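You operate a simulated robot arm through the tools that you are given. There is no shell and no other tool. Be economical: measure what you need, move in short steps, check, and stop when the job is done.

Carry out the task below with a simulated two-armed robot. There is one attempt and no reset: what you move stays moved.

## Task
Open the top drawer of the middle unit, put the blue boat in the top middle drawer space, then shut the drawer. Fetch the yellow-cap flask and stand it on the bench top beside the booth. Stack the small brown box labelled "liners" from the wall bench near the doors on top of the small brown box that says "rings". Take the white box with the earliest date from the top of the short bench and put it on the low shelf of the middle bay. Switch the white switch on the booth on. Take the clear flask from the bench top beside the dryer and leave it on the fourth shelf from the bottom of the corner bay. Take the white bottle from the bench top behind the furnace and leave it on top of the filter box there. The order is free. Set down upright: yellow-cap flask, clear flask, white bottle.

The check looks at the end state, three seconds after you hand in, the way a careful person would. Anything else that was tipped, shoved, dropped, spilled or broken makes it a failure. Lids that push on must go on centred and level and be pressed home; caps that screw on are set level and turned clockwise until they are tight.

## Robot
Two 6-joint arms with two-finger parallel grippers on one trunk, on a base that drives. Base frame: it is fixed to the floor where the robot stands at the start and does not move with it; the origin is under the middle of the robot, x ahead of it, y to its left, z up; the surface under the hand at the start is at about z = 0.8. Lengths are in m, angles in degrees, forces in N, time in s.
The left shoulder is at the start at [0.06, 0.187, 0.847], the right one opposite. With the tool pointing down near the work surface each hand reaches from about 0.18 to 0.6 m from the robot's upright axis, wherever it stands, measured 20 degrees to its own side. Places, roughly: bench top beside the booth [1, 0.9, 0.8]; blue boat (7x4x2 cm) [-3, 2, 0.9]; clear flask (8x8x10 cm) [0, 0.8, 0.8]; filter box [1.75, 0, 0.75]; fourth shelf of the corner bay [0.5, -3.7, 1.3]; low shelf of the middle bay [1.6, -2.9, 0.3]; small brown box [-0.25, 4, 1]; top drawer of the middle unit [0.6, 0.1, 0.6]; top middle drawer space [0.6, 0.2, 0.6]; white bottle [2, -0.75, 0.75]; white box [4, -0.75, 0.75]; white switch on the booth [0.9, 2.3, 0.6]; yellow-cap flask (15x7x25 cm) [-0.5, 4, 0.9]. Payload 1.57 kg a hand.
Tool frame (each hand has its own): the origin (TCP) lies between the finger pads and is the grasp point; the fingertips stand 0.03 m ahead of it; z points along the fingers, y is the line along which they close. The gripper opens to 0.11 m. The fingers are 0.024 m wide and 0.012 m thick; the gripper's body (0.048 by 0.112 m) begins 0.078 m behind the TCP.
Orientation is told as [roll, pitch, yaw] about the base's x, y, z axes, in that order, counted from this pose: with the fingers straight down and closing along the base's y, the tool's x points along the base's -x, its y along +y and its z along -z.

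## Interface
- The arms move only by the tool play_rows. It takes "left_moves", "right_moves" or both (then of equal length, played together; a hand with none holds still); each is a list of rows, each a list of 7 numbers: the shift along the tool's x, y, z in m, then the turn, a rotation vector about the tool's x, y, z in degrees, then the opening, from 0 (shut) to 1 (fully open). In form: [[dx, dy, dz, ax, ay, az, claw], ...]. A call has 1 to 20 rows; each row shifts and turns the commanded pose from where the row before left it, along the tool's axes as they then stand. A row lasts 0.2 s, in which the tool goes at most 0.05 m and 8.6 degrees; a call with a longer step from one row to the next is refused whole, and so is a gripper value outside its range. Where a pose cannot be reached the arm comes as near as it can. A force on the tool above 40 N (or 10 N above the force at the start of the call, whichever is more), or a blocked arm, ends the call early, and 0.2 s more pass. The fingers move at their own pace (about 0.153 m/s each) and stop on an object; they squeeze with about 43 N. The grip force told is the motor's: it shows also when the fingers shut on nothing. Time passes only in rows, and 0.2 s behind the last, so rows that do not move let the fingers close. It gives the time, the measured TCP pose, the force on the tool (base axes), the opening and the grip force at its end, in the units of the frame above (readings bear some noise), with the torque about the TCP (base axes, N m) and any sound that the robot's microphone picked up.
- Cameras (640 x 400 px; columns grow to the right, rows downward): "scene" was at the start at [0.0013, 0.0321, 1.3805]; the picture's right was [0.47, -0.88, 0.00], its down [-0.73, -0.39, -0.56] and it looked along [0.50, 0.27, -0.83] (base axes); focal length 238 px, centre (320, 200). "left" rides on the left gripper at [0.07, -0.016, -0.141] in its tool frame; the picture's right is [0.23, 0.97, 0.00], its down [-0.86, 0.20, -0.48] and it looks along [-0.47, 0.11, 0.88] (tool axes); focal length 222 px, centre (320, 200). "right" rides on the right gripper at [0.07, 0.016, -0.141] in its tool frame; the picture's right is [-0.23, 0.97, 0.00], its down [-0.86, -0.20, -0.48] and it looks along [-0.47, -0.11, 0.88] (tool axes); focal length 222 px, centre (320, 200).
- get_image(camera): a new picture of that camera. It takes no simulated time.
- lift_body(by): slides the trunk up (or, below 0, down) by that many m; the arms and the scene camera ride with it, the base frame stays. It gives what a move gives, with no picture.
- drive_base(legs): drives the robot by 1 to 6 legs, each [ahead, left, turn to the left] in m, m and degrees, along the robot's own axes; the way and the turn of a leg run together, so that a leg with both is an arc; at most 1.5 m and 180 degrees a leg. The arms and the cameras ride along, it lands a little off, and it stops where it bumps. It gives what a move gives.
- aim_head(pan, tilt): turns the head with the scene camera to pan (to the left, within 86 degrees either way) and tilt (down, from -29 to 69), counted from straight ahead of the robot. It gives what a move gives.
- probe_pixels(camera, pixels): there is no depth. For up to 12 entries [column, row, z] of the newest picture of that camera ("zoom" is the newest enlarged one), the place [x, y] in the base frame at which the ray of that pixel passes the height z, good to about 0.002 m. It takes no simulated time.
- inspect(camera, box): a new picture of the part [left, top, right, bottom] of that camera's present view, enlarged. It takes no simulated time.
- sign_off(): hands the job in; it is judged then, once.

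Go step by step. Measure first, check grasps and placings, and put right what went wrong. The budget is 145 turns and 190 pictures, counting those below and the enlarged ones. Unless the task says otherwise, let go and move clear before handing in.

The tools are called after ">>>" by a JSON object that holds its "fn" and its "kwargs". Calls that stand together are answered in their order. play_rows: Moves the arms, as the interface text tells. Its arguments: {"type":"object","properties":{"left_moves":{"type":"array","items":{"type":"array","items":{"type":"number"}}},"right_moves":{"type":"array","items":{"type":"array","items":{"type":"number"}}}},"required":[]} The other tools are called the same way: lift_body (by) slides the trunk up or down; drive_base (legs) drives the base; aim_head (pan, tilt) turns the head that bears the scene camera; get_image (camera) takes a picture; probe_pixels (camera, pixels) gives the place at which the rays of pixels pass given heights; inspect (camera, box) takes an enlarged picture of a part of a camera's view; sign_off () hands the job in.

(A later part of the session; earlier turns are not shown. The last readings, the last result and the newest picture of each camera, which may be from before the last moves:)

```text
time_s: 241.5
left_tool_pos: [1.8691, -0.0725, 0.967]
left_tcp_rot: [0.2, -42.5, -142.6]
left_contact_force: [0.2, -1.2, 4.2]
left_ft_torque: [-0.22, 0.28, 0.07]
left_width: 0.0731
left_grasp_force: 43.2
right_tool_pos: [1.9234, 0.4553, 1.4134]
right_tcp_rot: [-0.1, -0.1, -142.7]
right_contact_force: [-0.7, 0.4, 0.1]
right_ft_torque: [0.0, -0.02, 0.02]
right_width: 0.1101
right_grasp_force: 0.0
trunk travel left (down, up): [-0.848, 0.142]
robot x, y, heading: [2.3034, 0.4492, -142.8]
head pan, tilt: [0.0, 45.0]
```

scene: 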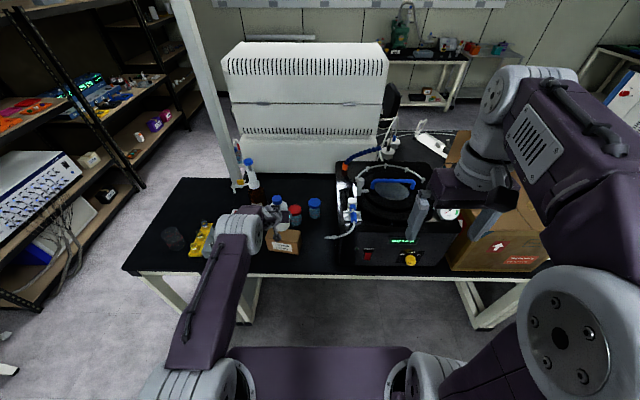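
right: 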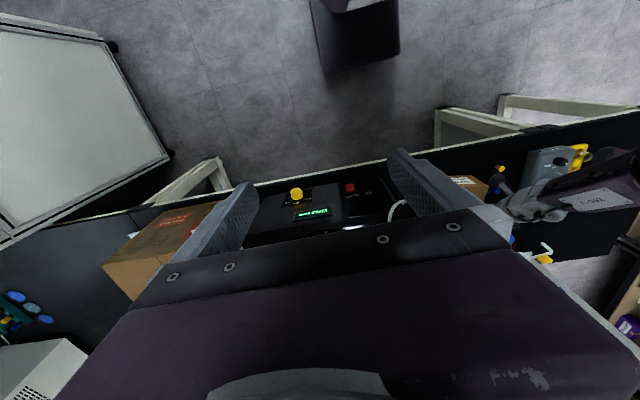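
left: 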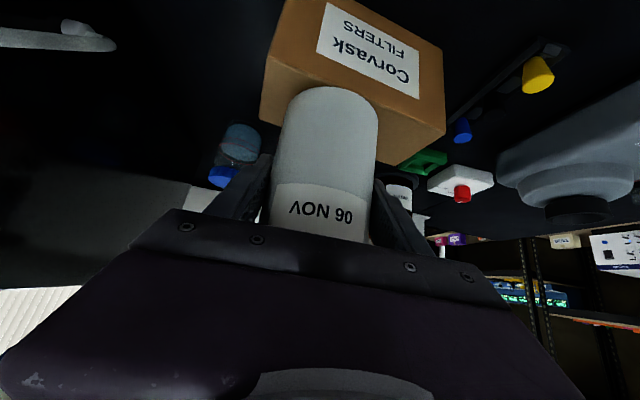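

Contact just made (+9 N change). Inspect from the scene before releasing.

>>> {"fn": "inspect", "kwargs": {"camera": "scene", "box": [250, 190, 320, 260]}}

>>> {"fn": "inspect", "kwargs": {"camera": "left", "box": [230, 0, 470, 150]}}

```text
5.71 times, centred on (285, 225) of scene
```

zoom: 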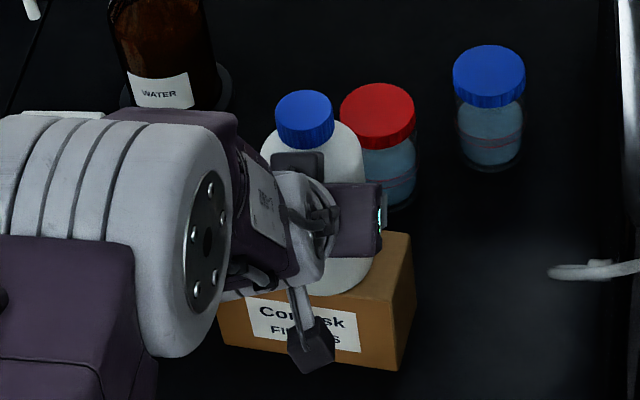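

```text
2.67 times, centred on (350, 75) of left
```

zoom: 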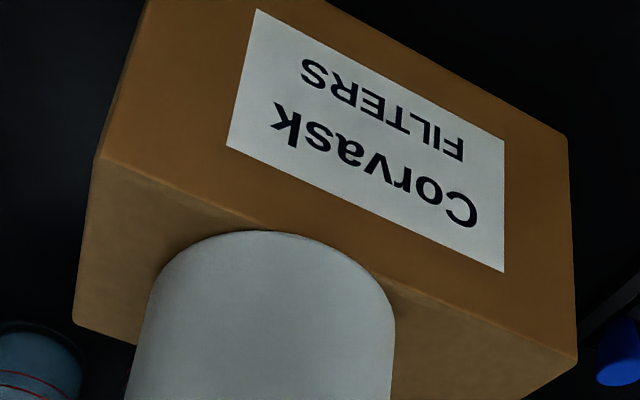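

Bottle sits with its front tangent to the box front edge, centred. Release and back straight out.

>>> {"fn": "play_rows", "kwargs": {"left_moves": [[0, 0, 0, 0, 0, 0, 0.75], [0, 0, 0, 0, 0, 0, 0.85], [0, 0, 0, 0, 0, 0, 1], [0, 0, 0, 0, 0, 0, 1]]}}

>>> {"fn": "drive_base", "kwargs": {"legs": [[-0.25, 0, 0]]}}

>>> {"fn": "get_image", "kwargs": {"camera": "scene"}}

>>> {"fn": "inspect", "kwargs": {"camera": "scene", "box": [240, 150, 340, 240]}}

```text
time_s: 242.5
left_tool_pos: [1.8701, -0.0727, 0.9642]
left_tcp_rot: [0.1, -42.2, -142.7]
left_contact_force: [0.4, 0.6, -0.8]
left_ft_torque: [0.0, 0.0, 0.02]
left_width: 0.1101
left_grasp_force: 0.1
right_tool_pos: [1.9228, 0.4541, 1.4133]
right_tcp_rot: [-0.1, 0.1, -142.7]
right_contact_force: [1.0, 0.4, 0.6]
right_ft_torque: [0.02, 0.02, -0.02]
right_width: 0.1101
right_grasp_force: 0.0
trunk travel left (down, up): [-0.848, 0.142]
robot x, y, heading: [2.3019, 0.448, -142.7]
head pan, tilt: [0.0, 45.0]
```

```text
time_s: 244.3
left_tool_pos: [2.0681, 0.078, 0.9641]
left_tcp_rot: [0.2, -42.1, -142.5]
left_contact_force: [-0.2, -0.3, 0.0]
left_ft_torque: [0.0, -0.01, 0.02]
left_width: 0.1102
left_grasp_force: 0.0
right_tool_pos: [2.1203, 0.6037, 1.4131]
right_tcp_rot: [-0.1, 0.2, -142.7]
right_contact_force: [-0.6, -0.6, 0.6]
right_ft_torque: [0.05, 0.0, 0.0]
right_width: 0.1101
right_grasp_force: 0.1
trunk travel left (down, up): [-0.848, 0.142]
robot x, y, heading: [2.5034, 0.6, -142.4]
head pan, tilt: [0.0, 45.0]
```

```text
68 pictures are left
```

scene: 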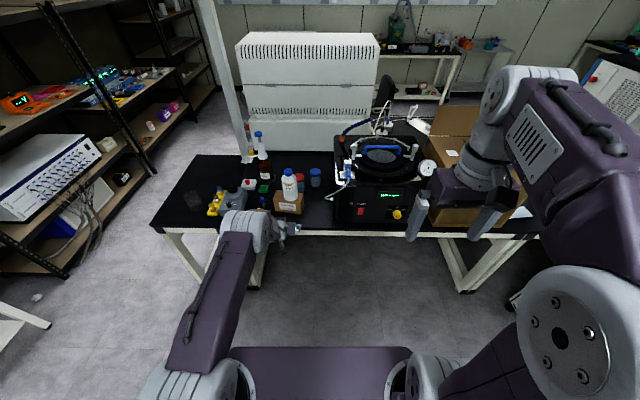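

```text
4.44 times, centred on (290, 195) of scene
```

zoom: 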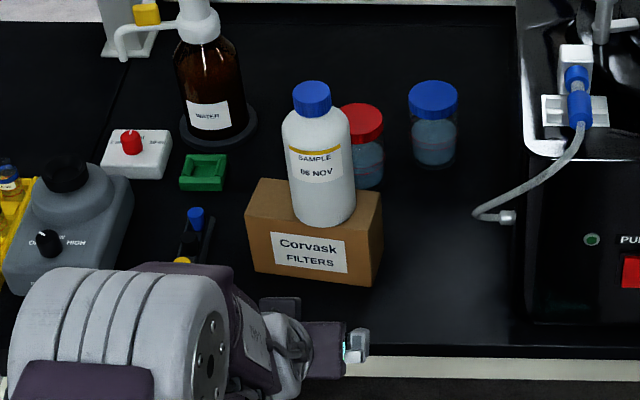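

Bottle is upright on the filter box. Now to the booth: turn right, move along its outer side, and look for the switch.

>>> {"fn": "drive_base", "kwargs": {"legs": [[0, 0, -90], [0.3, -0.6, 0], [1.2, 0, 0]]}}

>>> {"fn": "aim_head", "kwargs": {"pan": 25, "tilt": 30}}

>>> {"fn": "get_image", "kwargs": {"camera": "scene"}}

>>> {"fn": "probe_pixels", "kwargs": {"camera": "scene", "pixels": [[320, 350, 0]]}}

```text
time_s: 257.5
left_tool_pos: [1.5006, 2.5677, 0.9646]
left_tcp_rot: [0.2, -42.2, 129.0]
left_contact_force: [-0.8, -0.7, 0.5]
left_ft_torque: [0.02, -0.01, -0.01]
left_width: 0.1101
left_grasp_force: 0.0
right_tool_pos: [2.0292, 2.528, 1.4133]
right_tcp_rot: [-0.1, 0.0, 128.9]
right_contact_force: [-0.4, 0.0, -0.3]
right_ft_torque: [0.01, 0.01, 0.03]
right_width: 0.1102
right_grasp_force: 0.1
trunk travel left (down, up): [-0.848, 0.142]
robot x, y, heading: [2.0329, 2.1479, 128.7]
head pan, tilt: [0.0, 45.0]
```

```text
time_s: 258.4
left_tool_pos: [1.4998, 2.5697, 0.9645]
left_tcp_rot: [0.1, -42.3, 129.0]
left_contact_force: [-0.9, 0.8, 0.6]
left_ft_torque: [0.01, -0.03, 0.0]
left_width: 0.1102
left_grasp_force: 0.2
right_tool_pos: [2.0277, 2.5301, 1.4134]
right_tcp_rot: [-0.2, 0.1, 128.9]
right_contact_force: [0.4, 0.4, 0.8]
right_ft_torque: [-0.01, -0.01, 0.01]
right_width: 0.11
right_grasp_force: 0.1
trunk travel left (down, up): [-0.848, 0.142]
robot x, y, heading: [2.036, 2.1513, 128.8]
head pan, tilt: [25.0, 30.0]
```

```text
66 pictures are left
```

scene: 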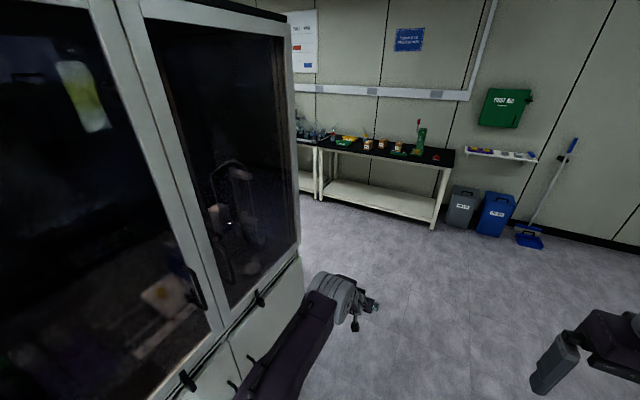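

```text
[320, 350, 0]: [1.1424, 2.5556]
```

The booth's +d face shows only glass doors; the switch is likely on its far end. Drive ahead 1.35 m and look left and ahead.

>>> {"fn": "drive_base", "kwargs": {"legs": [[1.35, 0.0, -1.8]]}}

>>> {"fn": "aim_head", "kwargs": {"pan": 86, "tilt": 40}}

>>> {"fn": "get_image", "kwargs": {"camera": "scene"}}

>>> {"fn": "aim_head", "kwargs": {"pan": 12, "tilt": 28}}

>>> {"fn": "get_image", "kwargs": {"camera": "scene"}}

>>> {"fn": "probe_pixels", "kwargs": {"camera": "scene", "pixels": [[320, 350, 0]]}}

```text
time_s: 265.1
left_tool_pos: [0.6848, 3.6395, 0.9654]
left_tcp_rot: [0.2, -42.4, 127.3]
left_contact_force: [-0.2, 0.2, 0.1]
left_ft_torque: [-0.01, 0.01, -0.01]
left_width: 0.1102
left_grasp_force: 0.1
right_tool_pos: [1.2124, 3.5858, 1.4136]
right_tcp_rot: [-0.1, 0.0, 127.3]
right_contact_force: [0.4, 0.2, 0.2]
right_ft_torque: [-0.04, 0.01, -0.01]
right_width: 0.1102
right_grasp_force: 0.1
trunk travel left (down, up): [-0.848, 0.142]
robot x, y, heading: [1.2061, 3.2059, 127.2]
head pan, tilt: [25.0, 30.0]
```

```text
time_s: 266.5
left_tool_pos: [0.6837, 3.6415, 0.9643]
left_tcp_rot: [0.3, -42.1, 127.4]
left_contact_force: [0.3, -0.1, -0.1]
left_ft_torque: [0.01, -0.03, 0.02]
left_width: 0.1097
left_grasp_force: 0.2
right_tool_pos: [1.2111, 3.5867, 1.4139]
right_tcp_rot: [-0.1, 0.1, 127.3]
right_contact_force: [-0.2, -0.4, -0.5]
right_ft_torque: [0.01, 0.02, 0.03]
right_width: 0.11
right_grasp_force: 0.0
trunk travel left (down, up): [-0.848, 0.142]
robot x, y, heading: [1.2059, 3.2051, 127.4]
head pan, tilt: [85.9, 40.0]
```

```text
65 pictures are left
```

scene: 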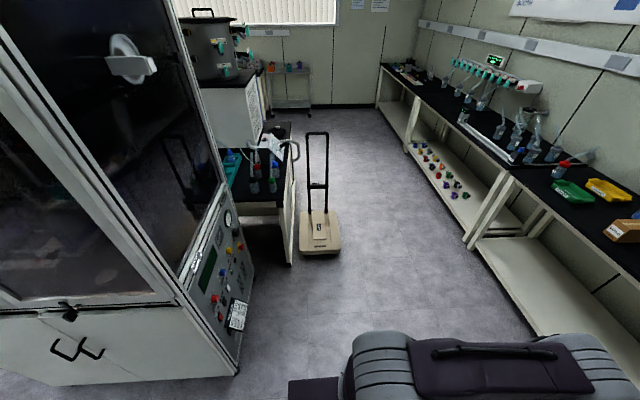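

```text
time_s: 267.9
left_tool_pos: [0.6849, 3.6411, 0.9646]
left_tcp_rot: [0.2, -42.2, 127.3]
left_contact_force: [0.0, 0.3, 0.5]
left_ft_torque: [-0.03, -0.01, -0.01]
left_width: 0.1099
left_grasp_force: 0.0
right_tool_pos: [1.2114, 3.5858, 1.4128]
right_tcp_rot: [-0.1, 0.2, 127.3]
right_contact_force: [-0.4, -0.3, 1.1]
right_ft_torque: [-0.01, 0.0, 0.0]
right_width: 0.1102
right_grasp_force: 0.1
trunk travel left (down, up): [-0.848, 0.142]
robot x, y, heading: [1.2104, 3.2071, 127.3]
head pan, tilt: [12.0, 28.0]
```

```text
64 pictures are left
```

scene: 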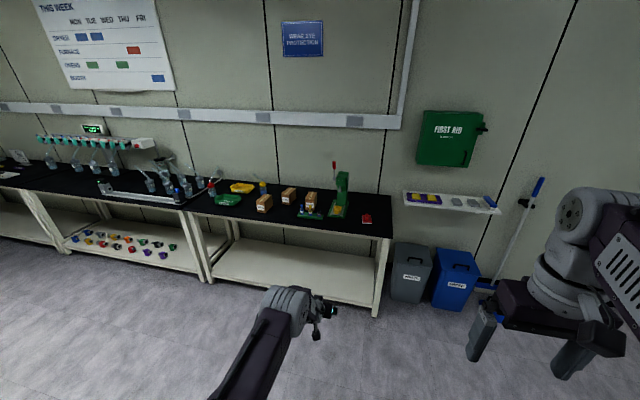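

```text
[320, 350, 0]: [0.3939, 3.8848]
```

The booth's end panel (px 215,270 in the left view) has the switches; the wall bench ahead has three brown boxes (265,203),(289,195),(310,200). Zoom on the bench.

>>> {"fn": "inspect", "kwargs": {"camera": "scene", "box": [130, 150, 390, 240]}}

>>> {"fn": "probe_pixels", "kwargs": {"camera": "scene", "pixels": [[264, 212, 0.9], [289, 203, 0.9], [310, 212, 0.9], [210, 215, 0.9], [388, 237, 0.9], [172, 200, 0.9]]}}

```text
2.46 times, centred on (260, 195) of scene
```

zoom: 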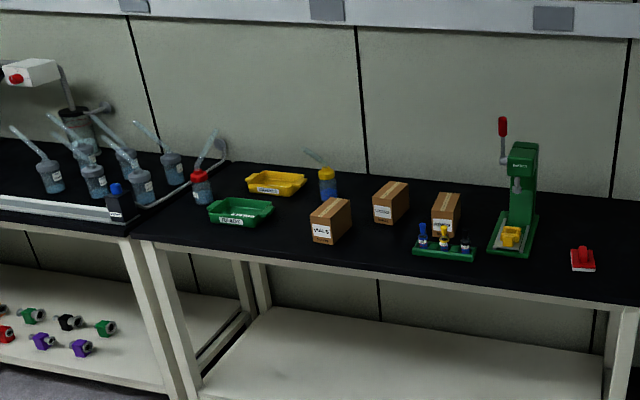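

```text
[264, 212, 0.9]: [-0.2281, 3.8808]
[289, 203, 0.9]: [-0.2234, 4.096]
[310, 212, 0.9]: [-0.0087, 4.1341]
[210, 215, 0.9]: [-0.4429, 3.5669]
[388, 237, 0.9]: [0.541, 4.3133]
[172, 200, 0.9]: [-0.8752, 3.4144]
```

Boxes at about d 2.15–2.47, l 3.24–3.41, and the yellow-cap flask (zoom 327,180) behind them. Move closer and look.

>>> {"fn": "drive_base", "kwargs": {"legs": [[0.45, 0.62, -0.3]]}}

>>> {"fn": "aim_head", "kwargs": {"pan": 0, "tilt": 40}}

>>> {"fn": "get_image", "kwargs": {"camera": "scene"}}

>>> {"fn": "inspect", "kwargs": {"camera": "scene", "box": [240, 90, 440, 230]}}

```text
time_s: 272.1
left_tool_pos: [-0.0818, 3.626, 0.965]
left_tcp_rot: [0.3, -42.3, 127.0]
left_contact_force: [1.1, 0.4, -0.3]
left_ft_torque: [-0.04, 0.03, -0.02]
left_width: 0.1102
left_grasp_force: 0.1
right_tool_pos: [0.4471, 3.5704, 1.4132]
right_tcp_rot: [0.0, -0.1, 127.1]
right_contact_force: [0.6, 0.0, -0.2]
right_ft_torque: [-0.01, -0.01, -0.03]
right_width: 0.1101
right_grasp_force: 0.1
trunk travel left (down, up): [-0.848, 0.142]
robot x, y, heading: [0.4341, 3.1915, 127.0]
head pan, tilt: [12.0, 28.0]
```

```text
time_s: 272.8
left_tool_pos: [-0.083, 3.6264, 0.9642]
left_tcp_rot: [0.3, -42.2, 127.1]
left_contact_force: [0.7, -0.2, -0.2]
left_ft_torque: [0.01, 0.0, -0.02]
left_width: 0.1102
left_grasp_force: 0.0
right_tool_pos: [0.444, 3.5704, 1.4122]
right_tcp_rot: [-0.1, 0.1, 127.0]
right_contact_force: [0.2, 0.4, -0.4]
right_ft_torque: [0.03, 0.0, -0.01]
right_width: 0.1098
right_grasp_force: 0.1
trunk travel left (down, up): [-0.848, 0.142]
robot x, y, heading: [0.4377, 3.1871, 127.1]
head pan, tilt: [0.0, 40.0]
```

```text
62 pictures are left
```

scene: 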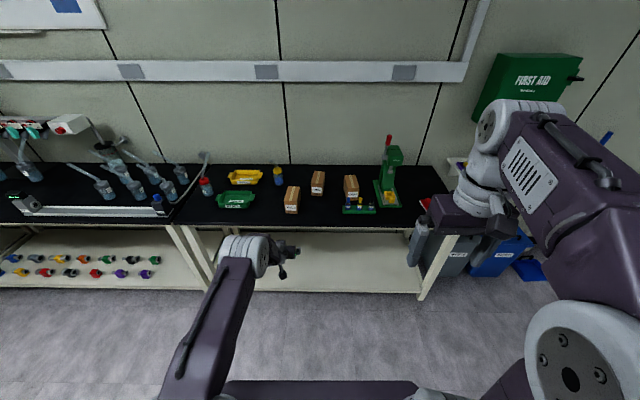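

```text
2.86 times, centred on (340, 160) of scene
```

zoom: 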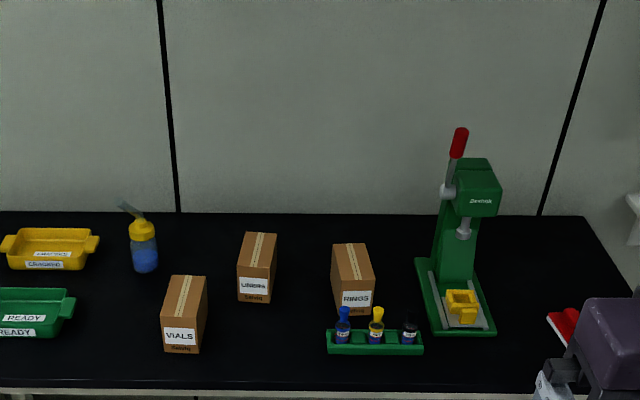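

Read: VIALS (zoom 183,315), LINERS (257,268), RINGS (352,280); yellow-cap flask at (145,245). Probe base points for several heights.

>>> {"fn": "probe_pixels", "kwargs": {"camera": "scene", "pixels": [[311, 194.5, 0.9], [323, 195.5, 0.9], [347, 199.5, 0.9], [358, 198.5, 0.9], [285, 212.5, 0.9], [279, 185, 0.9], [300, 228, 0.9], [316, 185, 0.98], [351, 190, 0.98], [279, 168, 1.0], [325, 186, 0.98], [312, 186, 0.98]]}}

>>> {"fn": "probe_pixels", "kwargs": {"camera": "scene", "pixels": [[311, 194.5, 0.8], [279, 185, 0.8], [300, 228, 0.8], [347, 199.5, 0.8]]}}

>>> {"fn": "get_image", "kwargs": {"camera": "left"}}

```text
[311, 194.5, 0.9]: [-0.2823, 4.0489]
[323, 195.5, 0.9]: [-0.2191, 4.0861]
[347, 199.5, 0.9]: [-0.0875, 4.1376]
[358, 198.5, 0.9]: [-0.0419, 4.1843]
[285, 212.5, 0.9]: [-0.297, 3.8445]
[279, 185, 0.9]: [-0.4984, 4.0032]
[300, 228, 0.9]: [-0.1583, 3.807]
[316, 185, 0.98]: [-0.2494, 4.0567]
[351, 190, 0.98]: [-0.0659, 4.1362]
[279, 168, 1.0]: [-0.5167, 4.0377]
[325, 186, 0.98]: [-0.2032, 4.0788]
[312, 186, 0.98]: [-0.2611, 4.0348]
```

```text
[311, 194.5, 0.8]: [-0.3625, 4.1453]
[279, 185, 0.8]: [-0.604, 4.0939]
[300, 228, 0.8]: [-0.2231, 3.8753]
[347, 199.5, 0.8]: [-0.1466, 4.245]
```

```text
60 pictures are left
```

left: 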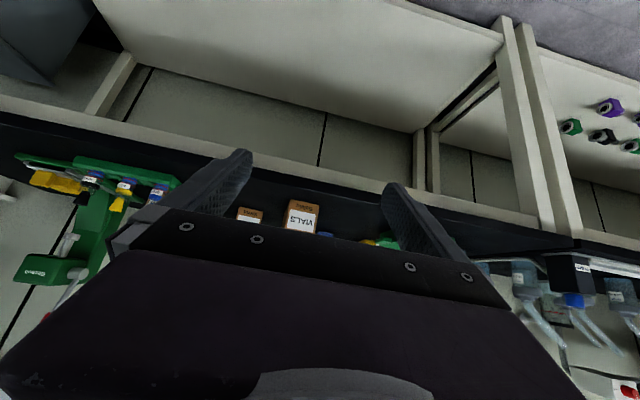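

Bench z ≈0.9; LINERS at d 2.20–2.28, front l≈3.40; RINGS d 2.41–2.48, front l≈3.367. Raise the trunk 0.1, drive ahead 0.40 and right 0.13 to pre-grasp.

>>> {"fn": "lift_body", "kwargs": {"by": 0.12}}

>>> {"fn": "drive_base", "kwargs": {"legs": [[0.4, -0.13, 0]]}}

>>> {"fn": "get_image", "kwargs": {"camera": "left"}}

>>> {"fn": "get_image", "kwargs": {"camera": "scene"}}

>>> {"fn": "inspect", "kwargs": {"camera": "scene", "box": [260, 130, 400, 230]}}

```text
time_s: 274.3
left_tool_pos: [-0.0833, 3.6269, 1.0849]
left_tcp_rot: [0.1, -42.1, 127.1]
left_contact_force: [-0.4, -0.1, -0.1]
left_ft_torque: [-0.02, -0.01, -0.02]
left_width: 0.11
left_grasp_force: 0.1
right_tool_pos: [0.4447, 3.5701, 1.5345]
right_tcp_rot: [-0.1, 0.2, 127.0]
right_contact_force: [0.0, -0.3, 0.3]
right_ft_torque: [0.0, -0.02, 0.02]
right_width: 0.11
right_grasp_force: 0.2
trunk travel left (down, up): [-0.968, 0.022]
robot x, y, heading: [0.4396, 3.1882, 127.0]
head pan, tilt: [0.0, 40.0]
```

```text
time_s: 276.9
left_tool_pos: [-0.2199, 4.0241, 1.0853]
left_tcp_rot: [0.1, -42.4, 127.1]
left_contact_force: [-1.1, -0.1, 0.4]
left_ft_torque: [0.0, 0.02, 0.0]
left_width: 0.1099
left_grasp_force: 0.0
right_tool_pos: [0.307, 3.9669, 1.5342]
right_tcp_rot: [-0.1, -0.1, 127.1]
right_contact_force: [-0.1, 0.1, 0.9]
right_ft_torque: [0.04, 0.0, -0.01]
right_width: 0.11
right_grasp_force: 0.0
trunk travel left (down, up): [-0.968, 0.022]
robot x, y, heading: [0.298, 3.5893, 127.2]
head pan, tilt: [0.0, 40.0]
```

```text
59 pictures are left
```

left: 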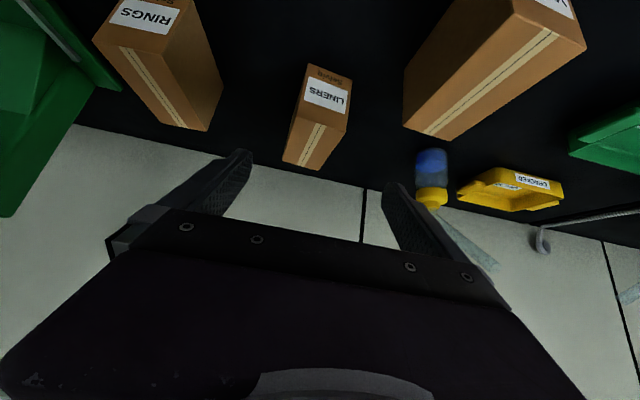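

```text
58 pictures are left
```

scene: 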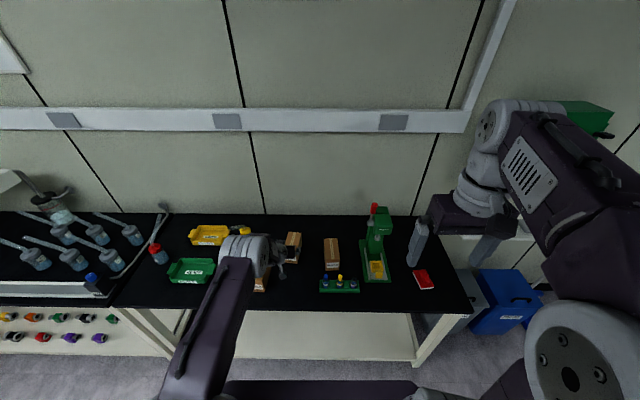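

```text
4.00 times, centred on (330, 180) of scene
```

zoom: 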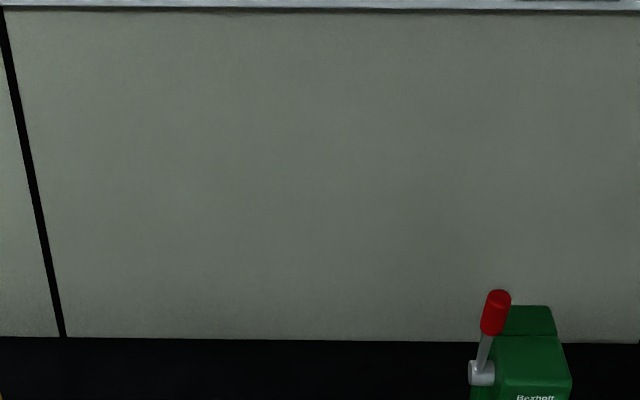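

LINERS lies centred under the hand (left view 315,125). Zoom the scene on the boxes and triangulate heights.

>>> {"fn": "inspect", "kwargs": {"camera": "scene", "box": [260, 220, 360, 300]}}

>>> {"fn": "inspect", "kwargs": {"camera": "left", "box": [90, 0, 370, 180]}}

```text
5.00 times, centred on (310, 260) of scene
```

zoom: 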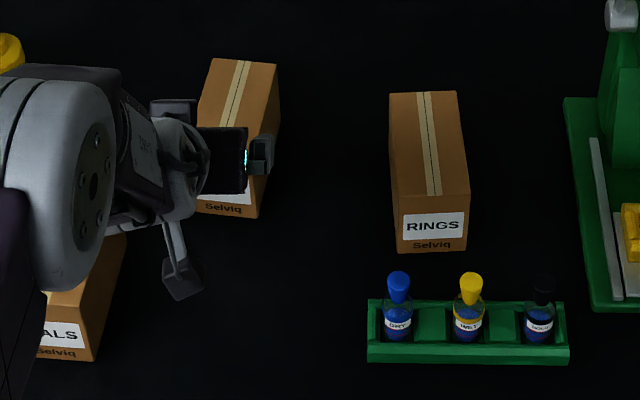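

```text
2.22 times, centred on (230, 90) of left
```

zoom: 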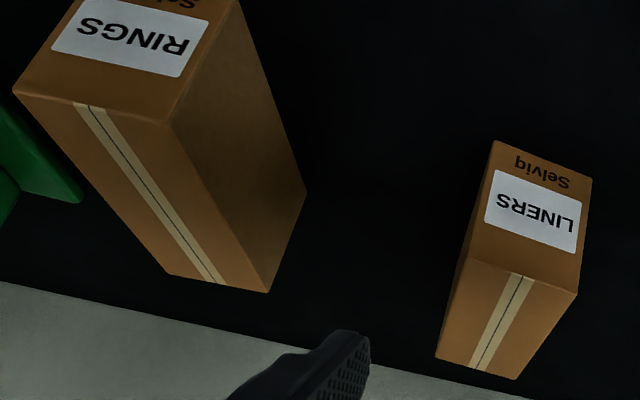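

>>> {"fn": "probe_pixels", "kwargs": {"camera": "scene", "pixels": [[325.4, 259.6, 0.96], [325.4, 259.6, 1.0], [339.8, 258, 0.96], [337.4, 238, 0.96], [337.4, 238, 1.0], [324, 238.6, 0.96], [302, 233, 0.96], [298.4, 256, 0.96], [325.6, 270.4, 0.9], [302, 233, 1.0]]}}

>>> {"fn": "probe_pixels", "kwargs": {"camera": "left", "pixels": [[163.5, 56.3, 0.96], [163.5, 56.3, 1.0], [161.7, 123, 0.96], [161.7, 123, 1.0], [206.7, 130.6, 0.96], [296.8, 116, 0.96], [346.4, 132, 0.96], [282.4, 161, 0.96], [318.9, 170, 0.96], [282.4, 161, 1.0], [309, 63, 0.88], [352.7, 80, 0.88]]}}

```text
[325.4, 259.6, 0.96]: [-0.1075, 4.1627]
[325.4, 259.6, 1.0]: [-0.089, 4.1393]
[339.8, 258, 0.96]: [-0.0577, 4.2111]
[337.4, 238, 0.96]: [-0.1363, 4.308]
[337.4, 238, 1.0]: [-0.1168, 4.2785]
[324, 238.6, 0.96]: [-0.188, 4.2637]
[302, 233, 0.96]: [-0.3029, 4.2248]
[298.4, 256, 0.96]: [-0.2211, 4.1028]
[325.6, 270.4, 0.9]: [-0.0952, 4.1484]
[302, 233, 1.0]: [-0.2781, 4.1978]
```

```text
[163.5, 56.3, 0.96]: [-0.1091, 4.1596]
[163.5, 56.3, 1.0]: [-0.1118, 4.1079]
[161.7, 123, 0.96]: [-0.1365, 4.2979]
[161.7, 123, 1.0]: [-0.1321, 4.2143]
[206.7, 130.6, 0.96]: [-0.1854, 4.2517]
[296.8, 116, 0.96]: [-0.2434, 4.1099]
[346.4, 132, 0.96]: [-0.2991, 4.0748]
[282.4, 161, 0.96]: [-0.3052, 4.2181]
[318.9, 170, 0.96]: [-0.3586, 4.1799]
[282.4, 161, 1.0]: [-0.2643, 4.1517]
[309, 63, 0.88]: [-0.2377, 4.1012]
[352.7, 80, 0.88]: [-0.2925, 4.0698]
```

Box tops z≈0.96, bench ≈0.88. LINERS centre (−0.301,4.146), yawed −8° relative to the hand; RINGS centre (−0.122,4.233), yaw ≈+2°. Yaw the hand −8°, drive ahead 0.15 above it.

>>> {"fn": "play_rows", "kwargs": {"left_moves": [[0, 0, 0, 5.4, 0, 5.9, 1], [0, 0, 0, 0, 0, 0, 1]]}}

>>> {"fn": "drive_base", "kwargs": {"legs": [[0.15, 0, 0]]}}

>>> {"fn": "get_image", "kwargs": {"camera": "left"}}

```text
time_s: 277.5
left_tool_pos: [-0.223, 4.0104, 1.077]
left_tcp_rot: [2.9, -39.1, 126.0]
left_contact_force: [0.8, -0.5, 0.8]
left_ft_torque: [0.03, 0.0, -0.02]
left_width: 0.1097
left_grasp_force: 0.1
left hand out of reach, approached as far as the arm can: row 1
right_tool_pos: [0.3067, 3.9676, 1.5338]
right_tcp_rot: [-0.1, 0.0, 127.0]
right_contact_force: [0.0, -0.4, 0.5]
right_ft_torque: [0.0, 0.01, -0.02]
right_width: 0.1103
right_grasp_force: 0.1
trunk travel left (down, up): [-0.968, 0.022]
robot x, y, heading: [0.2989, 3.5888, 127.0]
head pan, tilt: [0.0, 40.0]
```

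```text
time_s: 278.9
left_tool_pos: [-0.3104, 4.1272, 1.0796]
left_tcp_rot: [2.8, -39.2, 126.1]
left_contact_force: [0.5, -0.4, 0.7]
left_ft_torque: [-0.01, -0.01, -0.06]
left_width: 0.1102
left_grasp_force: 0.0
right_tool_pos: [0.2187, 4.0847, 1.5346]
right_tcp_rot: [-0.1, -0.1, 127.0]
right_contact_force: [0.2, -0.7, -0.8]
right_ft_torque: [0.01, 0.02, 0.02]
right_width: 0.1099
right_grasp_force: 0.1
trunk travel left (down, up): [-0.968, 0.022]
robot x, y, heading: [0.2066, 3.7071, 127.0]
head pan, tilt: [0.0, 40.0]
```

```text
54 pictures are left
```

left: 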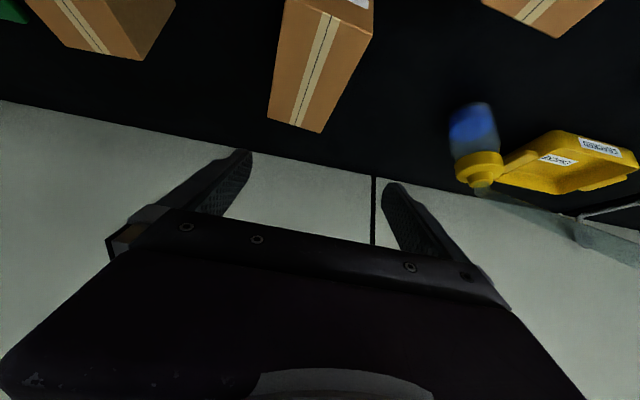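

The wrist couldn't yaw; restore its orientation and instead rotate the base −8°, then reposition.

>>> {"fn": "play_rows", "kwargs": {"left_moves": [[0, 0, 0, 2.0, -3.2, -0.7, 1], [0, 0, 0, 0, 0, 0, 1]]}}

>>> {"fn": "drive_base", "kwargs": {"legs": [[0, 0, -8], [-0.017, 0.071, 0]]}}

```text
time_s: 279.5
left_tool_pos: [-0.3023, 4.1316, 1.0768]
left_tcp_rot: [1.1, -42.0, 126.9]
left_contact_force: [0.1, 0.2, 0.1]
left_ft_torque: [0.01, -0.02, -0.03]
left_width: 0.1099
left_grasp_force: 0.1
left hand out of reach, approached as far as the arm can: row 1
right_tool_pos: [0.2178, 4.0861, 1.5341]
right_tcp_rot: [-0.1, -0.2, 127.1]
right_contact_force: [0.6, 0.1, -0.1]
right_ft_torque: [0.0, 0.0, -0.01]
right_width: 0.1099
right_grasp_force: 0.0
trunk travel left (down, up): [-0.968, 0.022]
robot x, y, heading: [0.2084, 3.7081, 127.1]
head pan, tilt: [0.0, 40.0]
```

```text
time_s: 281.1
left_tool_pos: [-0.2864, 4.1579, 1.0755]
left_tcp_rot: [1.8, -42.0, 118.2]
left_contact_force: [0.3, -0.4, -0.7]
left_ft_torque: [-0.08, 0.04, 0.04]
left_width: 0.1102
left_grasp_force: 0.1
right_tool_pos: [0.2258, 4.043, 1.5304]
right_tcp_rot: [0.5, 0.2, 118.9]
right_contact_force: [0.9, 0.7, 0.0]
right_ft_torque: [-0.08, 0.09, 0.03]
right_width: 0.11
right_grasp_force: 0.0
trunk travel left (down, up): [-0.968, 0.022]
robot x, y, heading: [0.1566, 3.6623, 119.1]
head pan, tilt: [0.0, 40.0]
```

Shift left 0.019 by the base and lower the trunk 0.1, then check the view.

>>> {"fn": "drive_base", "kwargs": {"legs": [[-0.003, 0.019, 0]]}}

>>> {"fn": "lift_body", "kwargs": {"by": -0.09}}

>>> {"fn": "get_image", "kwargs": {"camera": "left"}}

```text
time_s: 281.9
left_tool_pos: [-0.3026, 4.1431, 1.0755]
left_tcp_rot: [1.5, -42.0, 118.6]
left_contact_force: [-0.4, -0.4, -0.3]
left_ft_torque: [-0.05, 0.04, 0.05]
left_width: 0.1099
left_grasp_force: 0.1
right_tool_pos: [0.2073, 4.0277, 1.5318]
right_tcp_rot: [0.3, 0.1, 119.1]
right_contact_force: [0.3, -0.1, 0.6]
right_ft_torque: [-0.05, 0.04, 0.01]
right_width: 0.1098
right_grasp_force: 0.0
trunk travel left (down, up): [-0.968, 0.022]
robot x, y, heading: [0.1402, 3.6451, 119.2]
head pan, tilt: [0.0, 40.0]
```

```text
time_s: 283.1
left_tool_pos: [-0.3049, 4.1416, 0.9861]
left_tcp_rot: [1.2, -42.0, 118.8]
left_contact_force: [-0.2, 0.3, 0.0]
left_ft_torque: [-0.03, 0.01, 0.01]
left_width: 0.11
left_grasp_force: 0.0
right_tool_pos: [0.2028, 4.0239, 1.4438]
right_tcp_rot: [-0.1, 0.1, 119.0]
right_contact_force: [0.5, -0.6, 0.3]
right_ft_torque: [-0.02, 0.0, 0.05]
right_width: 0.11
right_grasp_force: 0.0
trunk travel left (down, up): [-0.878, 0.112]
robot x, y, heading: [0.1407, 3.6449, 118.9]
head pan, tilt: [0.0, 40.0]
```

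```text
53 pictures are left
```

left: 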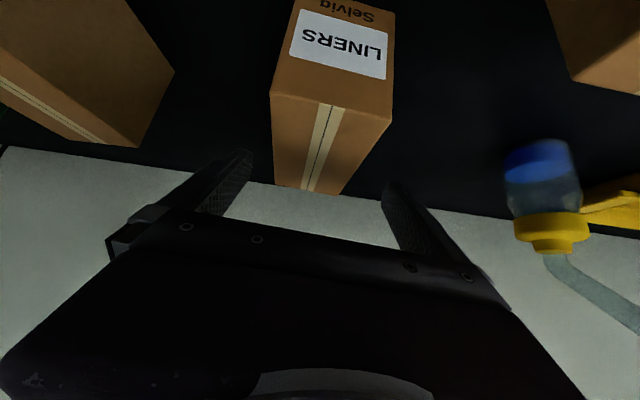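

Box is between the fingers. Lower 0.05, close, lift.

>>> {"fn": "lift_body", "kwargs": {"by": -0.05}}

>>> {"fn": "play_rows", "kwargs": {"left_moves": [[0, 0, 0, 0, 0, 0, 0.5], [0, 0, 0, 0, 0, 0, 0], [0, 0, 0, 0, 0, 0, 0], [0, 0, 0, 0, 0, 0, 0]]}}

>>> {"fn": "lift_body", "kwargs": {"by": 0.14}}

>>> {"fn": "get_image", "kwargs": {"camera": "left"}}

```text
time_s: 284.1
left_tool_pos: [-0.3064, 4.1395, 0.937]
left_tcp_rot: [1.1, -42.1, 118.7]
left_contact_force: [-0.5, -0.8, -0.5]
left_ft_torque: [0.01, 0.0, 0.01]
left_width: 0.1097
left_grasp_force: 0.0
right_tool_pos: [0.2009, 4.0213, 1.3932]
right_tcp_rot: [0.0, 0.0, 119.1]
right_contact_force: [-1.4, -0.2, 0.1]
right_ft_torque: [0.03, 0.0, -0.02]
right_width: 0.1103
right_grasp_force: 0.1
trunk travel left (down, up): [-0.828, 0.162]
robot x, y, heading: [0.1425, 3.6487, 119.0]
head pan, tilt: [0.0, 40.0]
```

```text
time_s: 285.1
left_tool_pos: [-0.3056, 4.1395, 0.9366]
left_tcp_rot: [1.1, -42.2, 118.8]
left_contact_force: [1.6, -0.4, 5.6]
left_ft_torque: [-0.23, -0.57, 0.07]
left_width: 0.0695
left_grasp_force: 43.1
right_tool_pos: [0.202, 4.0226, 1.3942]
right_tcp_rot: [0.0, 0.0, 119.1]
right_contact_force: [0.1, 0.6, 0.9]
right_ft_torque: [0.0, 0.04, 0.01]
right_width: 0.1099
right_grasp_force: 0.1
trunk travel left (down, up): [-0.828, 0.162]
robot x, y, heading: [0.1415, 3.6426, 119.3]
head pan, tilt: [0.0, 40.0]
```

```text
time_s: 286.7
left_tool_pos: [-0.3058, 4.1412, 1.0749]
left_tcp_rot: [1.0, -41.9, 118.6]
left_contact_force: [0.5, 0.7, -1.3]
left_ft_torque: [-0.02, 0.01, 0.02]
left_width: 0.0696
left_grasp_force: 43.2
right_tool_pos: [0.2017, 4.0236, 1.5344]
right_tcp_rot: [0.0, 0.0, 119.0]
right_contact_force: [-0.3, -0.4, 0.3]
right_ft_torque: [0.0, -0.02, 0.02]
right_width: 0.1098
right_grasp_force: 0.1
trunk travel left (down, up): [-0.968, 0.022]
robot x, y, heading: [0.1395, 3.6479, 118.9]
head pan, tilt: [0.0, 40.0]
```

```text
52 pictures are left
```

left: 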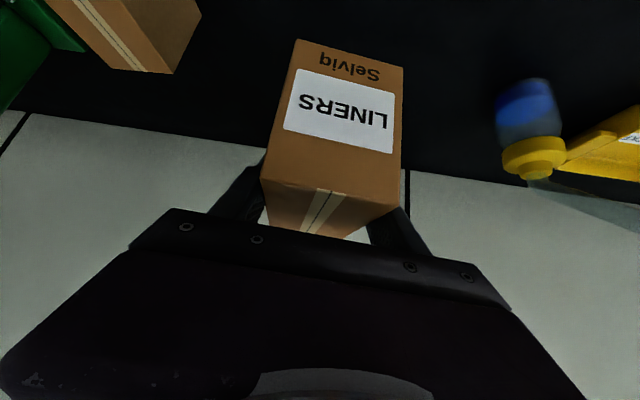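

LINERS is held. Move over RINGS in three legs (half strafe, +10° turn, rest), avoiding the press and flask.

>>> {"fn": "drive_base", "kwargs": {"legs": [[0.011, -0.158, 0], [0, 0, 10], [-0.016, -0.157, 0]]}}

>>> {"fn": "get_image", "kwargs": {"camera": "left"}}

>>> {"fn": "get_image", "kwargs": {"camera": "scene"}}

>>> {"fn": "inspect", "kwargs": {"camera": "scene", "box": [230, 210, 350, 300]}}

```text
time_s: 289.9
left_tool_pos: [-0.1233, 4.2258, 1.0747]
left_tcp_rot: [0.9, -42.0, 129.0]
left_contact_force: [-0.7, -0.7, -1.0]
left_ft_torque: [0.01, -0.02, -0.03]
left_width: 0.0696
left_grasp_force: 42.5
right_tool_pos: [0.3962, 4.2, 1.5341]
right_tcp_rot: [-0.4, 0.2, 129.2]
right_contact_force: [-0.2, -0.1, 1.0]
right_ft_torque: [0.02, -0.04, -0.02]
right_width: 0.1101
right_grasp_force: 0.1
trunk travel left (down, up): [-0.968, 0.022]
robot x, y, heading: [0.4074, 3.8189, 129.2]
head pan, tilt: [0.0, 40.0]
```

```text
51 pictures are left
```

left: 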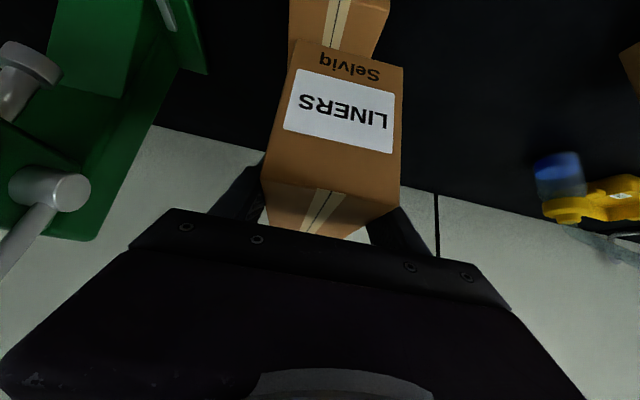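

```text
50 pictures are left
```

scene: 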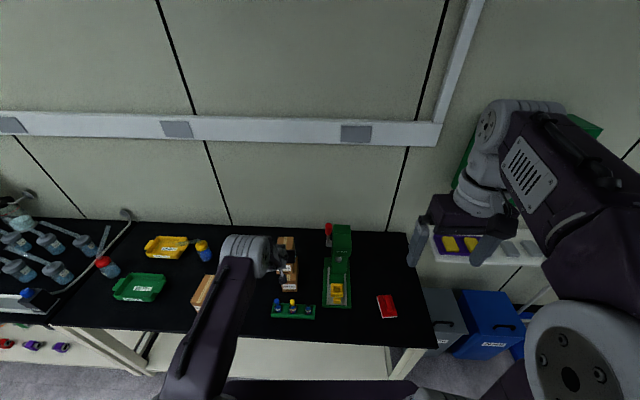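

```text
4.44 times, centred on (290, 255) of scene
```

zoom: 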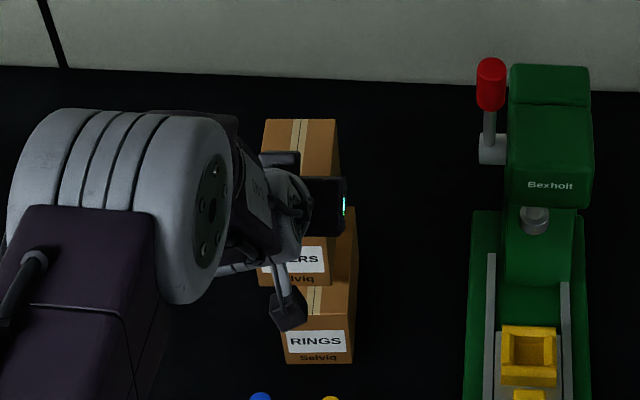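

Compare LINERS' lower front corners with RINGS' top edges (left camera), plus scene corners.

>>> {"fn": "probe_pixels", "kwargs": {"camera": "left", "pixels": [[290, 20, 0.96], [386, 20, 0.96], [298, 40, 1.018], [403, 67, 1.018], [262, 181, 1.098], [401, 206, 1.098]]}}

>>> {"fn": "probe_pixels", "kwargs": {"camera": "scene", "pixels": [[292.3, 274.6, 1.018], [297.9, 281, 0.96], [276.2, 273.5, 1.018], [281.5, 281.5, 0.96]]}}

```text
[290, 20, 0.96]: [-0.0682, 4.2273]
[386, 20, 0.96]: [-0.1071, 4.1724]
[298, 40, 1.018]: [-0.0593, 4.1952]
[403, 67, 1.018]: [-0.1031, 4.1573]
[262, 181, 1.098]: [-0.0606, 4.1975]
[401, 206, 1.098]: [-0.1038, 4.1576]
```

```text
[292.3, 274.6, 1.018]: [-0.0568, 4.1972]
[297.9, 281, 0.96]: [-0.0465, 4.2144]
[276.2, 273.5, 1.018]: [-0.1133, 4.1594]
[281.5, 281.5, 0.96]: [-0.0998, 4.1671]
```

Shift right 0.012 and forward 0.004, then lower by trunk to just above RINGS.

>>> {"fn": "drive_base", "kwargs": {"legs": [[0.004, -0.012, 1.5]]}}

>>> {"fn": "lift_body", "kwargs": {"by": -0.045}}

>>> {"fn": "inspect", "kwargs": {"camera": "scene", "box": [240, 210, 340, 300]}}

```text
time_s: 290.6
left_tool_pos: [-0.1262, 4.2215, 1.0757]
left_tcp_rot: [0.9, -42.0, 130.6]
left_contact_force: [0.3, -0.5, -1.6]
left_ft_torque: [0.01, -0.06, -0.03]
left_width: 0.0697
left_grasp_force: 42.6
right_tool_pos: [0.3945, 4.2088, 1.536]
right_tcp_rot: [-0.2, -0.1, 130.8]
right_contact_force: [0.2, 0.4, 0.3]
right_ft_torque: [0.02, -0.03, 0.01]
right_width: 0.1099
right_grasp_force: 0.1
trunk travel left (down, up): [-0.968, 0.022]
robot x, y, heading: [0.4137, 3.8311, 130.6]
head pan, tilt: [0.0, 40.0]
```

```text
time_s: 291.5
left_tool_pos: [-0.1246, 4.2227, 1.0311]
left_tcp_rot: [1.3, -42.1, 130.6]
left_contact_force: [1.2, -5.4, 6.9]
left_ft_torque: [-0.34, -0.49, -0.25]
left_width: 0.0698
left_grasp_force: 43.5
right_tool_pos: [0.3986, 4.2109, 1.4895]
right_tcp_rot: [-0.1, 0.0, 130.9]
right_contact_force: [-0.9, 0.2, -0.2]
right_ft_torque: [0.0, -0.02, 0.02]
right_width: 0.1101
right_grasp_force: 0.0
trunk travel left (down, up): [-0.923, 0.067]
robot x, y, heading: [0.4126, 3.8336, 130.5]
head pan, tilt: [0.0, 40.0]
```

```text
4.44 times, centred on (290, 255) of scene
```

zoom: 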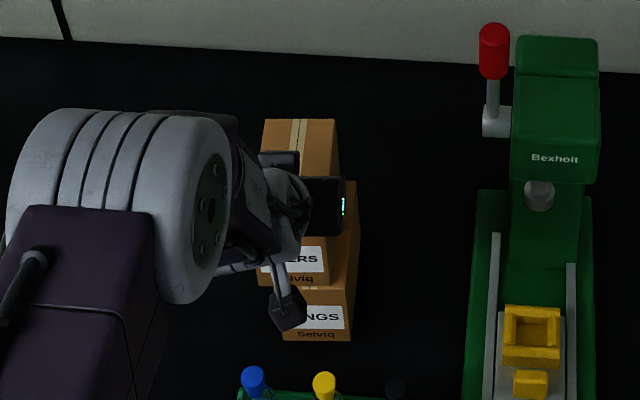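

Contact, but LINERS is still offset (right edges 328 vs 355, RINGS top strip visible in front). Raise 1.5 cm and compute the needed shift.

>>> {"fn": "lift_body", "kwargs": {"by": 0.015}}

>>> {"fn": "inspect", "kwargs": {"camera": "scene", "box": [265, 255, 310, 295]}}

```text
time_s: 292.1
left_tool_pos: [-0.1244, 4.2232, 1.0471]
left_tcp_rot: [1.1, -42.0, 130.5]
left_contact_force: [0.4, 0.3, -1.8]
left_ft_torque: [-0.06, -0.04, 0.0]
left_width: 0.0697
left_grasp_force: 43.1
right_tool_pos: [0.3971, 4.2116, 1.5039]
right_tcp_rot: [-0.1, 0.0, 130.6]
right_contact_force: [0.0, -0.6, -1.8]
right_ft_torque: [0.02, -0.01, 0.01]
right_width: 0.1098
right_grasp_force: 0.1
trunk travel left (down, up): [-0.938, 0.052]
robot x, y, heading: [0.4133, 3.8292, 130.8]
head pan, tilt: [0.0, 40.0]
```

```text
10.00 times, centred on (288, 275) of scene
```

zoom: 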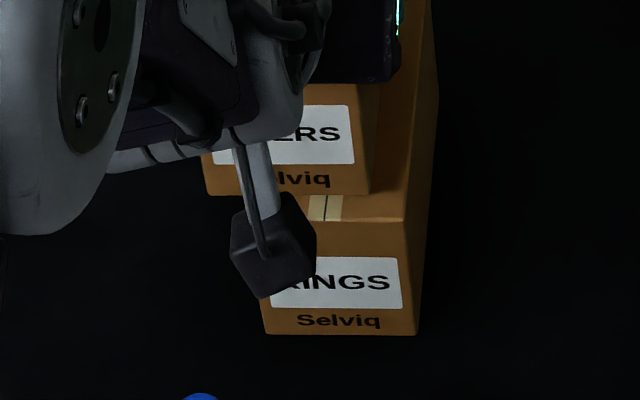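

>>> {"fn": "probe_pixels", "kwargs": {"camera": "zoom", "pixels": [[205, 195, 0.98], [370, 193, 0.98], [408, 221, 0.962], [258, 223, 0.962], [205, 195, 0.99], [370, 193, 0.99], [418, 334, 0.88], [265, 334, 0.88]]}}

```text
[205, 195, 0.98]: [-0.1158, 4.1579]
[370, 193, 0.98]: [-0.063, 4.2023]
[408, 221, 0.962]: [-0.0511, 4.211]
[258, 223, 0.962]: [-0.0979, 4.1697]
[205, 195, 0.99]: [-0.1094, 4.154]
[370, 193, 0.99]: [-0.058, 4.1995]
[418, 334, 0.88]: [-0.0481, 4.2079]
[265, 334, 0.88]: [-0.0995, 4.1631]
```

Needs a shift right of 0.016 (yaws match). Do it, lower to contact, check.

>>> {"fn": "drive_base", "kwargs": {"legs": [[0, -0.016, 0]]}}

>>> {"fn": "lift_body", "kwargs": {"by": -0.012}}

>>> {"fn": "inspect", "kwargs": {"camera": "scene", "box": [265, 250, 310, 290]}}

```text
time_s: 292.9
left_tool_pos: [-0.1151, 4.2318, 1.0449]
left_tcp_rot: [0.8, -42.0, 130.7]
left_contact_force: [-0.2, 0.2, -2.2]
left_ft_torque: [0.01, -0.05, -0.05]
left_width: 0.0697
left_grasp_force: 42.8
right_tool_pos: [0.4047, 4.2185, 1.504]
right_tcp_rot: [-0.2, 0.2, 130.7]
right_contact_force: [-1.8, -1.4, 0.2]
right_ft_torque: [0.02, -0.01, 0.0]
right_width: 0.1099
right_grasp_force: 0.0
trunk travel left (down, up): [-0.938, 0.052]
robot x, y, heading: [0.4273, 3.8388, 130.7]
head pan, tilt: [0.0, 40.0]
```

```text
time_s: 293.5
left_tool_pos: [-0.1129, 4.2332, 1.0331]
left_tcp_rot: [1.1, -42.0, 130.6]
left_contact_force: [0.0, -0.2, -2.0]
left_ft_torque: [-0.03, -0.04, 0.0]
left_width: 0.0696
left_grasp_force: 43.2
right_tool_pos: [0.4078, 4.2213, 1.4923]
right_tcp_rot: [-0.2, 0.0, 130.9]
right_contact_force: [-0.1, 0.0, 0.7]
right_ft_torque: [0.02, 0.01, 0.05]
right_width: 0.11
right_grasp_force: 0.0
trunk travel left (down, up): [-0.926, 0.064]
robot x, y, heading: [0.4251, 3.8442, 130.9]
head pan, tilt: [0.0, 40.0]
```

```text
10.00 times, centred on (288, 270) of scene
```

zoom: 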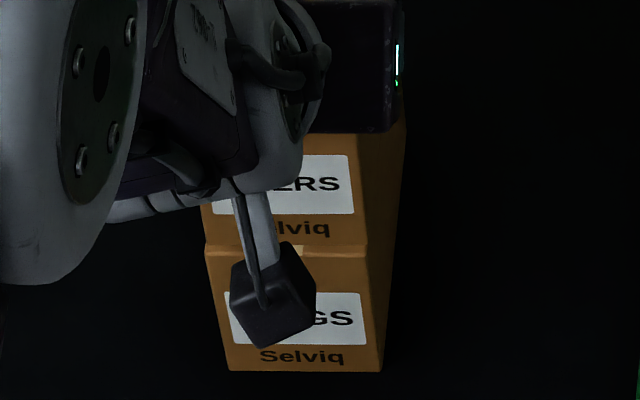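

Nicely aligned now. Lower in small steps to contact, then release.

>>> {"fn": "lift_body", "kwargs": {"by": -0.005}}

>>> {"fn": "lift_body", "kwargs": {"by": -0.004}}

```text
time_s: 294.0
left_tool_pos: [-0.1139, 4.2338, 1.0324]
left_tcp_rot: [1.2, -42.2, 130.6]
left_contact_force: [-0.4, -1.5, 15.4]
left_ft_torque: [-0.54, -0.86, -0.14]
left_width: 0.0697
left_grasp_force: 43.2
right_tool_pos: [0.4097, 4.2192, 1.4875]
right_tcp_rot: [-0.1, -0.1, 130.8]
right_contact_force: [-0.1, 0.0, 0.1]
right_ft_torque: [0.01, -0.03, -0.03]
right_width: 0.1099
right_grasp_force: 0.0
trunk travel left (down, up): [-0.921, 0.069]
robot x, y, heading: [0.4239, 3.8366, 131.1]
head pan, tilt: [0.0, 40.0]
```

```text
time_s: 294.7
left_tool_pos: [-0.1138, 4.234, 1.0319]
left_tcp_rot: [1.1, -42.9, 130.7]
left_contact_force: [5.3, -6.6, 18.9]
left_ft_torque: [-0.89, -1.59, -0.36]
left_width: 0.0697
left_grasp_force: 43.1
right_tool_pos: [0.4109, 4.2196, 1.4844]
right_tcp_rot: [-0.2, -0.2, 130.8]
right_contact_force: [0.4, 0.1, 0.6]
right_ft_torque: [0.0, 0.01, 0.01]
right_width: 0.1099
right_grasp_force: 0.0
trunk travel left (down, up): [-0.917, 0.073]
robot x, y, heading: [0.4238, 3.8422, 130.9]
head pan, tilt: [0.0, 40.0]
stopped: the force on the tool passed its limit at 41 N (the readings are from after the stop); the commanded pose is now the measured one
```

Ease 4 mm, open, then lift straight up (trunk has ~0.07 left) and back away.

>>> {"fn": "lift_body", "kwargs": {"by": 0.004}}

>>> {"fn": "play_rows", "kwargs": {"left_moves": [[0, 0, 0, 0, 0, 0, 0.75], [0, 0, 0, 0, 0, 0, 1], [0, 0, 0, 0, 0, 0, 1], [0, 0, 0, 0, 0, 0, 1]]}}

>>> {"fn": "lift_body", "kwargs": {"by": 0.065}}

>>> {"fn": "drive_base", "kwargs": {"legs": [[-0.3, 0, -4]]}}

>>> {"fn": "get_image", "kwargs": {"camera": "scene"}}

>>> {"fn": "inspect", "kwargs": {"camera": "scene", "box": [180, 150, 360, 270]}}

```text
time_s: 295.2
left_tool_pos: [-0.1158, 4.236, 1.0328]
left_tcp_rot: [1.0, -42.4, 130.6]
left_contact_force: [0.0, 1.2, -0.8]
left_ft_torque: [-0.03, -0.04, 0.0]
left_width: 0.0696
left_grasp_force: 42.7
right_tool_pos: [0.4083, 4.2227, 1.4864]
right_tcp_rot: [-0.1, 0.0, 130.8]
right_contact_force: [-0.2, 0.7, 0.1]
right_ft_torque: [-0.02, 0.0, -0.01]
right_width: 0.1102
right_grasp_force: 0.1
trunk travel left (down, up): [-0.921, 0.069]
robot x, y, heading: [0.424, 3.8448, 130.7]
head pan, tilt: [0.0, 40.0]
```

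```text
time_s: 296.2
left_tool_pos: [-0.1155, 4.2352, 1.0324]
left_tcp_rot: [1.0, -42.6, 130.6]
left_contact_force: [-0.8, 0.1, -0.6]
left_ft_torque: [0.01, 0.01, 0.0]
left_width: 0.1101
left_grasp_force: 0.0
right_tool_pos: [0.4077, 4.2224, 1.4869]
right_tcp_rot: [-0.1, 0.0, 130.9]
right_contact_force: [-0.3, -0.8, -1.0]
right_ft_torque: [0.03, 0.02, -0.01]
right_width: 0.1101
right_grasp_force: 0.1
trunk travel left (down, up): [-0.921, 0.069]
robot x, y, heading: [0.4259, 3.8421, 131.2]
head pan, tilt: [0.0, 40.0]
```

```text
time_s: 297.2
left_tool_pos: [-0.1143, 4.2351, 1.0979]
left_tcp_rot: [1.1, -42.6, 130.5]
left_contact_force: [-0.2, 0.8, 0.4]
left_ft_torque: [0.0, -0.02, -0.02]
left_width: 0.1098
left_grasp_force: 0.0
right_tool_pos: [0.408, 4.2229, 1.5522]
right_tcp_rot: [-0.1, 0.0, 130.7]
right_contact_force: [0.8, -1.2, -1.0]
right_ft_torque: [-0.02, -0.03, 0.03]
right_width: 0.1103
right_grasp_force: 0.1
trunk travel left (down, up): [-0.986, 0.004]
robot x, y, heading: [0.4247, 3.8419, 130.9]
head pan, tilt: [0.0, 40.0]
```

```text
time_s: 299.3
left_tool_pos: [0.0989, 4.0414, 1.0955]
left_tcp_rot: [1.2, -42.4, 126.8]
left_contact_force: [1.1, 0.0, 0.1]
left_ft_torque: [0.01, -0.03, 0.01]
left_width: 0.1101
left_grasp_force: 0.1
right_tool_pos: [0.6201, 3.9922, 1.5517]
right_tcp_rot: [-0.1, 0.2, 126.8]
right_contact_force: [-0.8, 1.1, 1.2]
right_ft_torque: [-0.01, 0.02, 0.0]
right_width: 0.1098
right_grasp_force: 0.1
trunk travel left (down, up): [-0.986, 0.004]
robot x, y, heading: [0.6142, 3.6083, 126.7]
head pan, tilt: [0.0, 40.0]
```

```text
45 pictures are left
```

scene: 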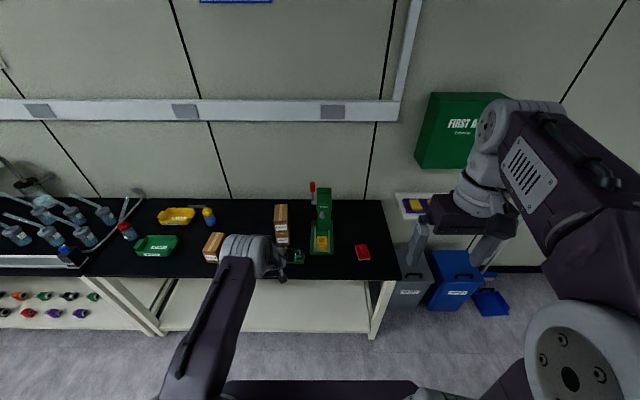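

```text
3.33 times, centred on (270, 210) of scene
```

zoom: 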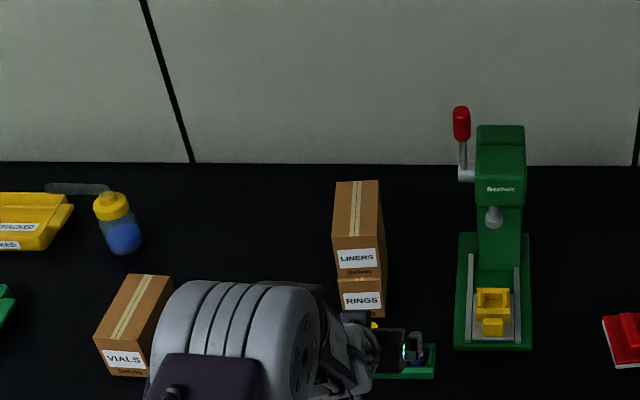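

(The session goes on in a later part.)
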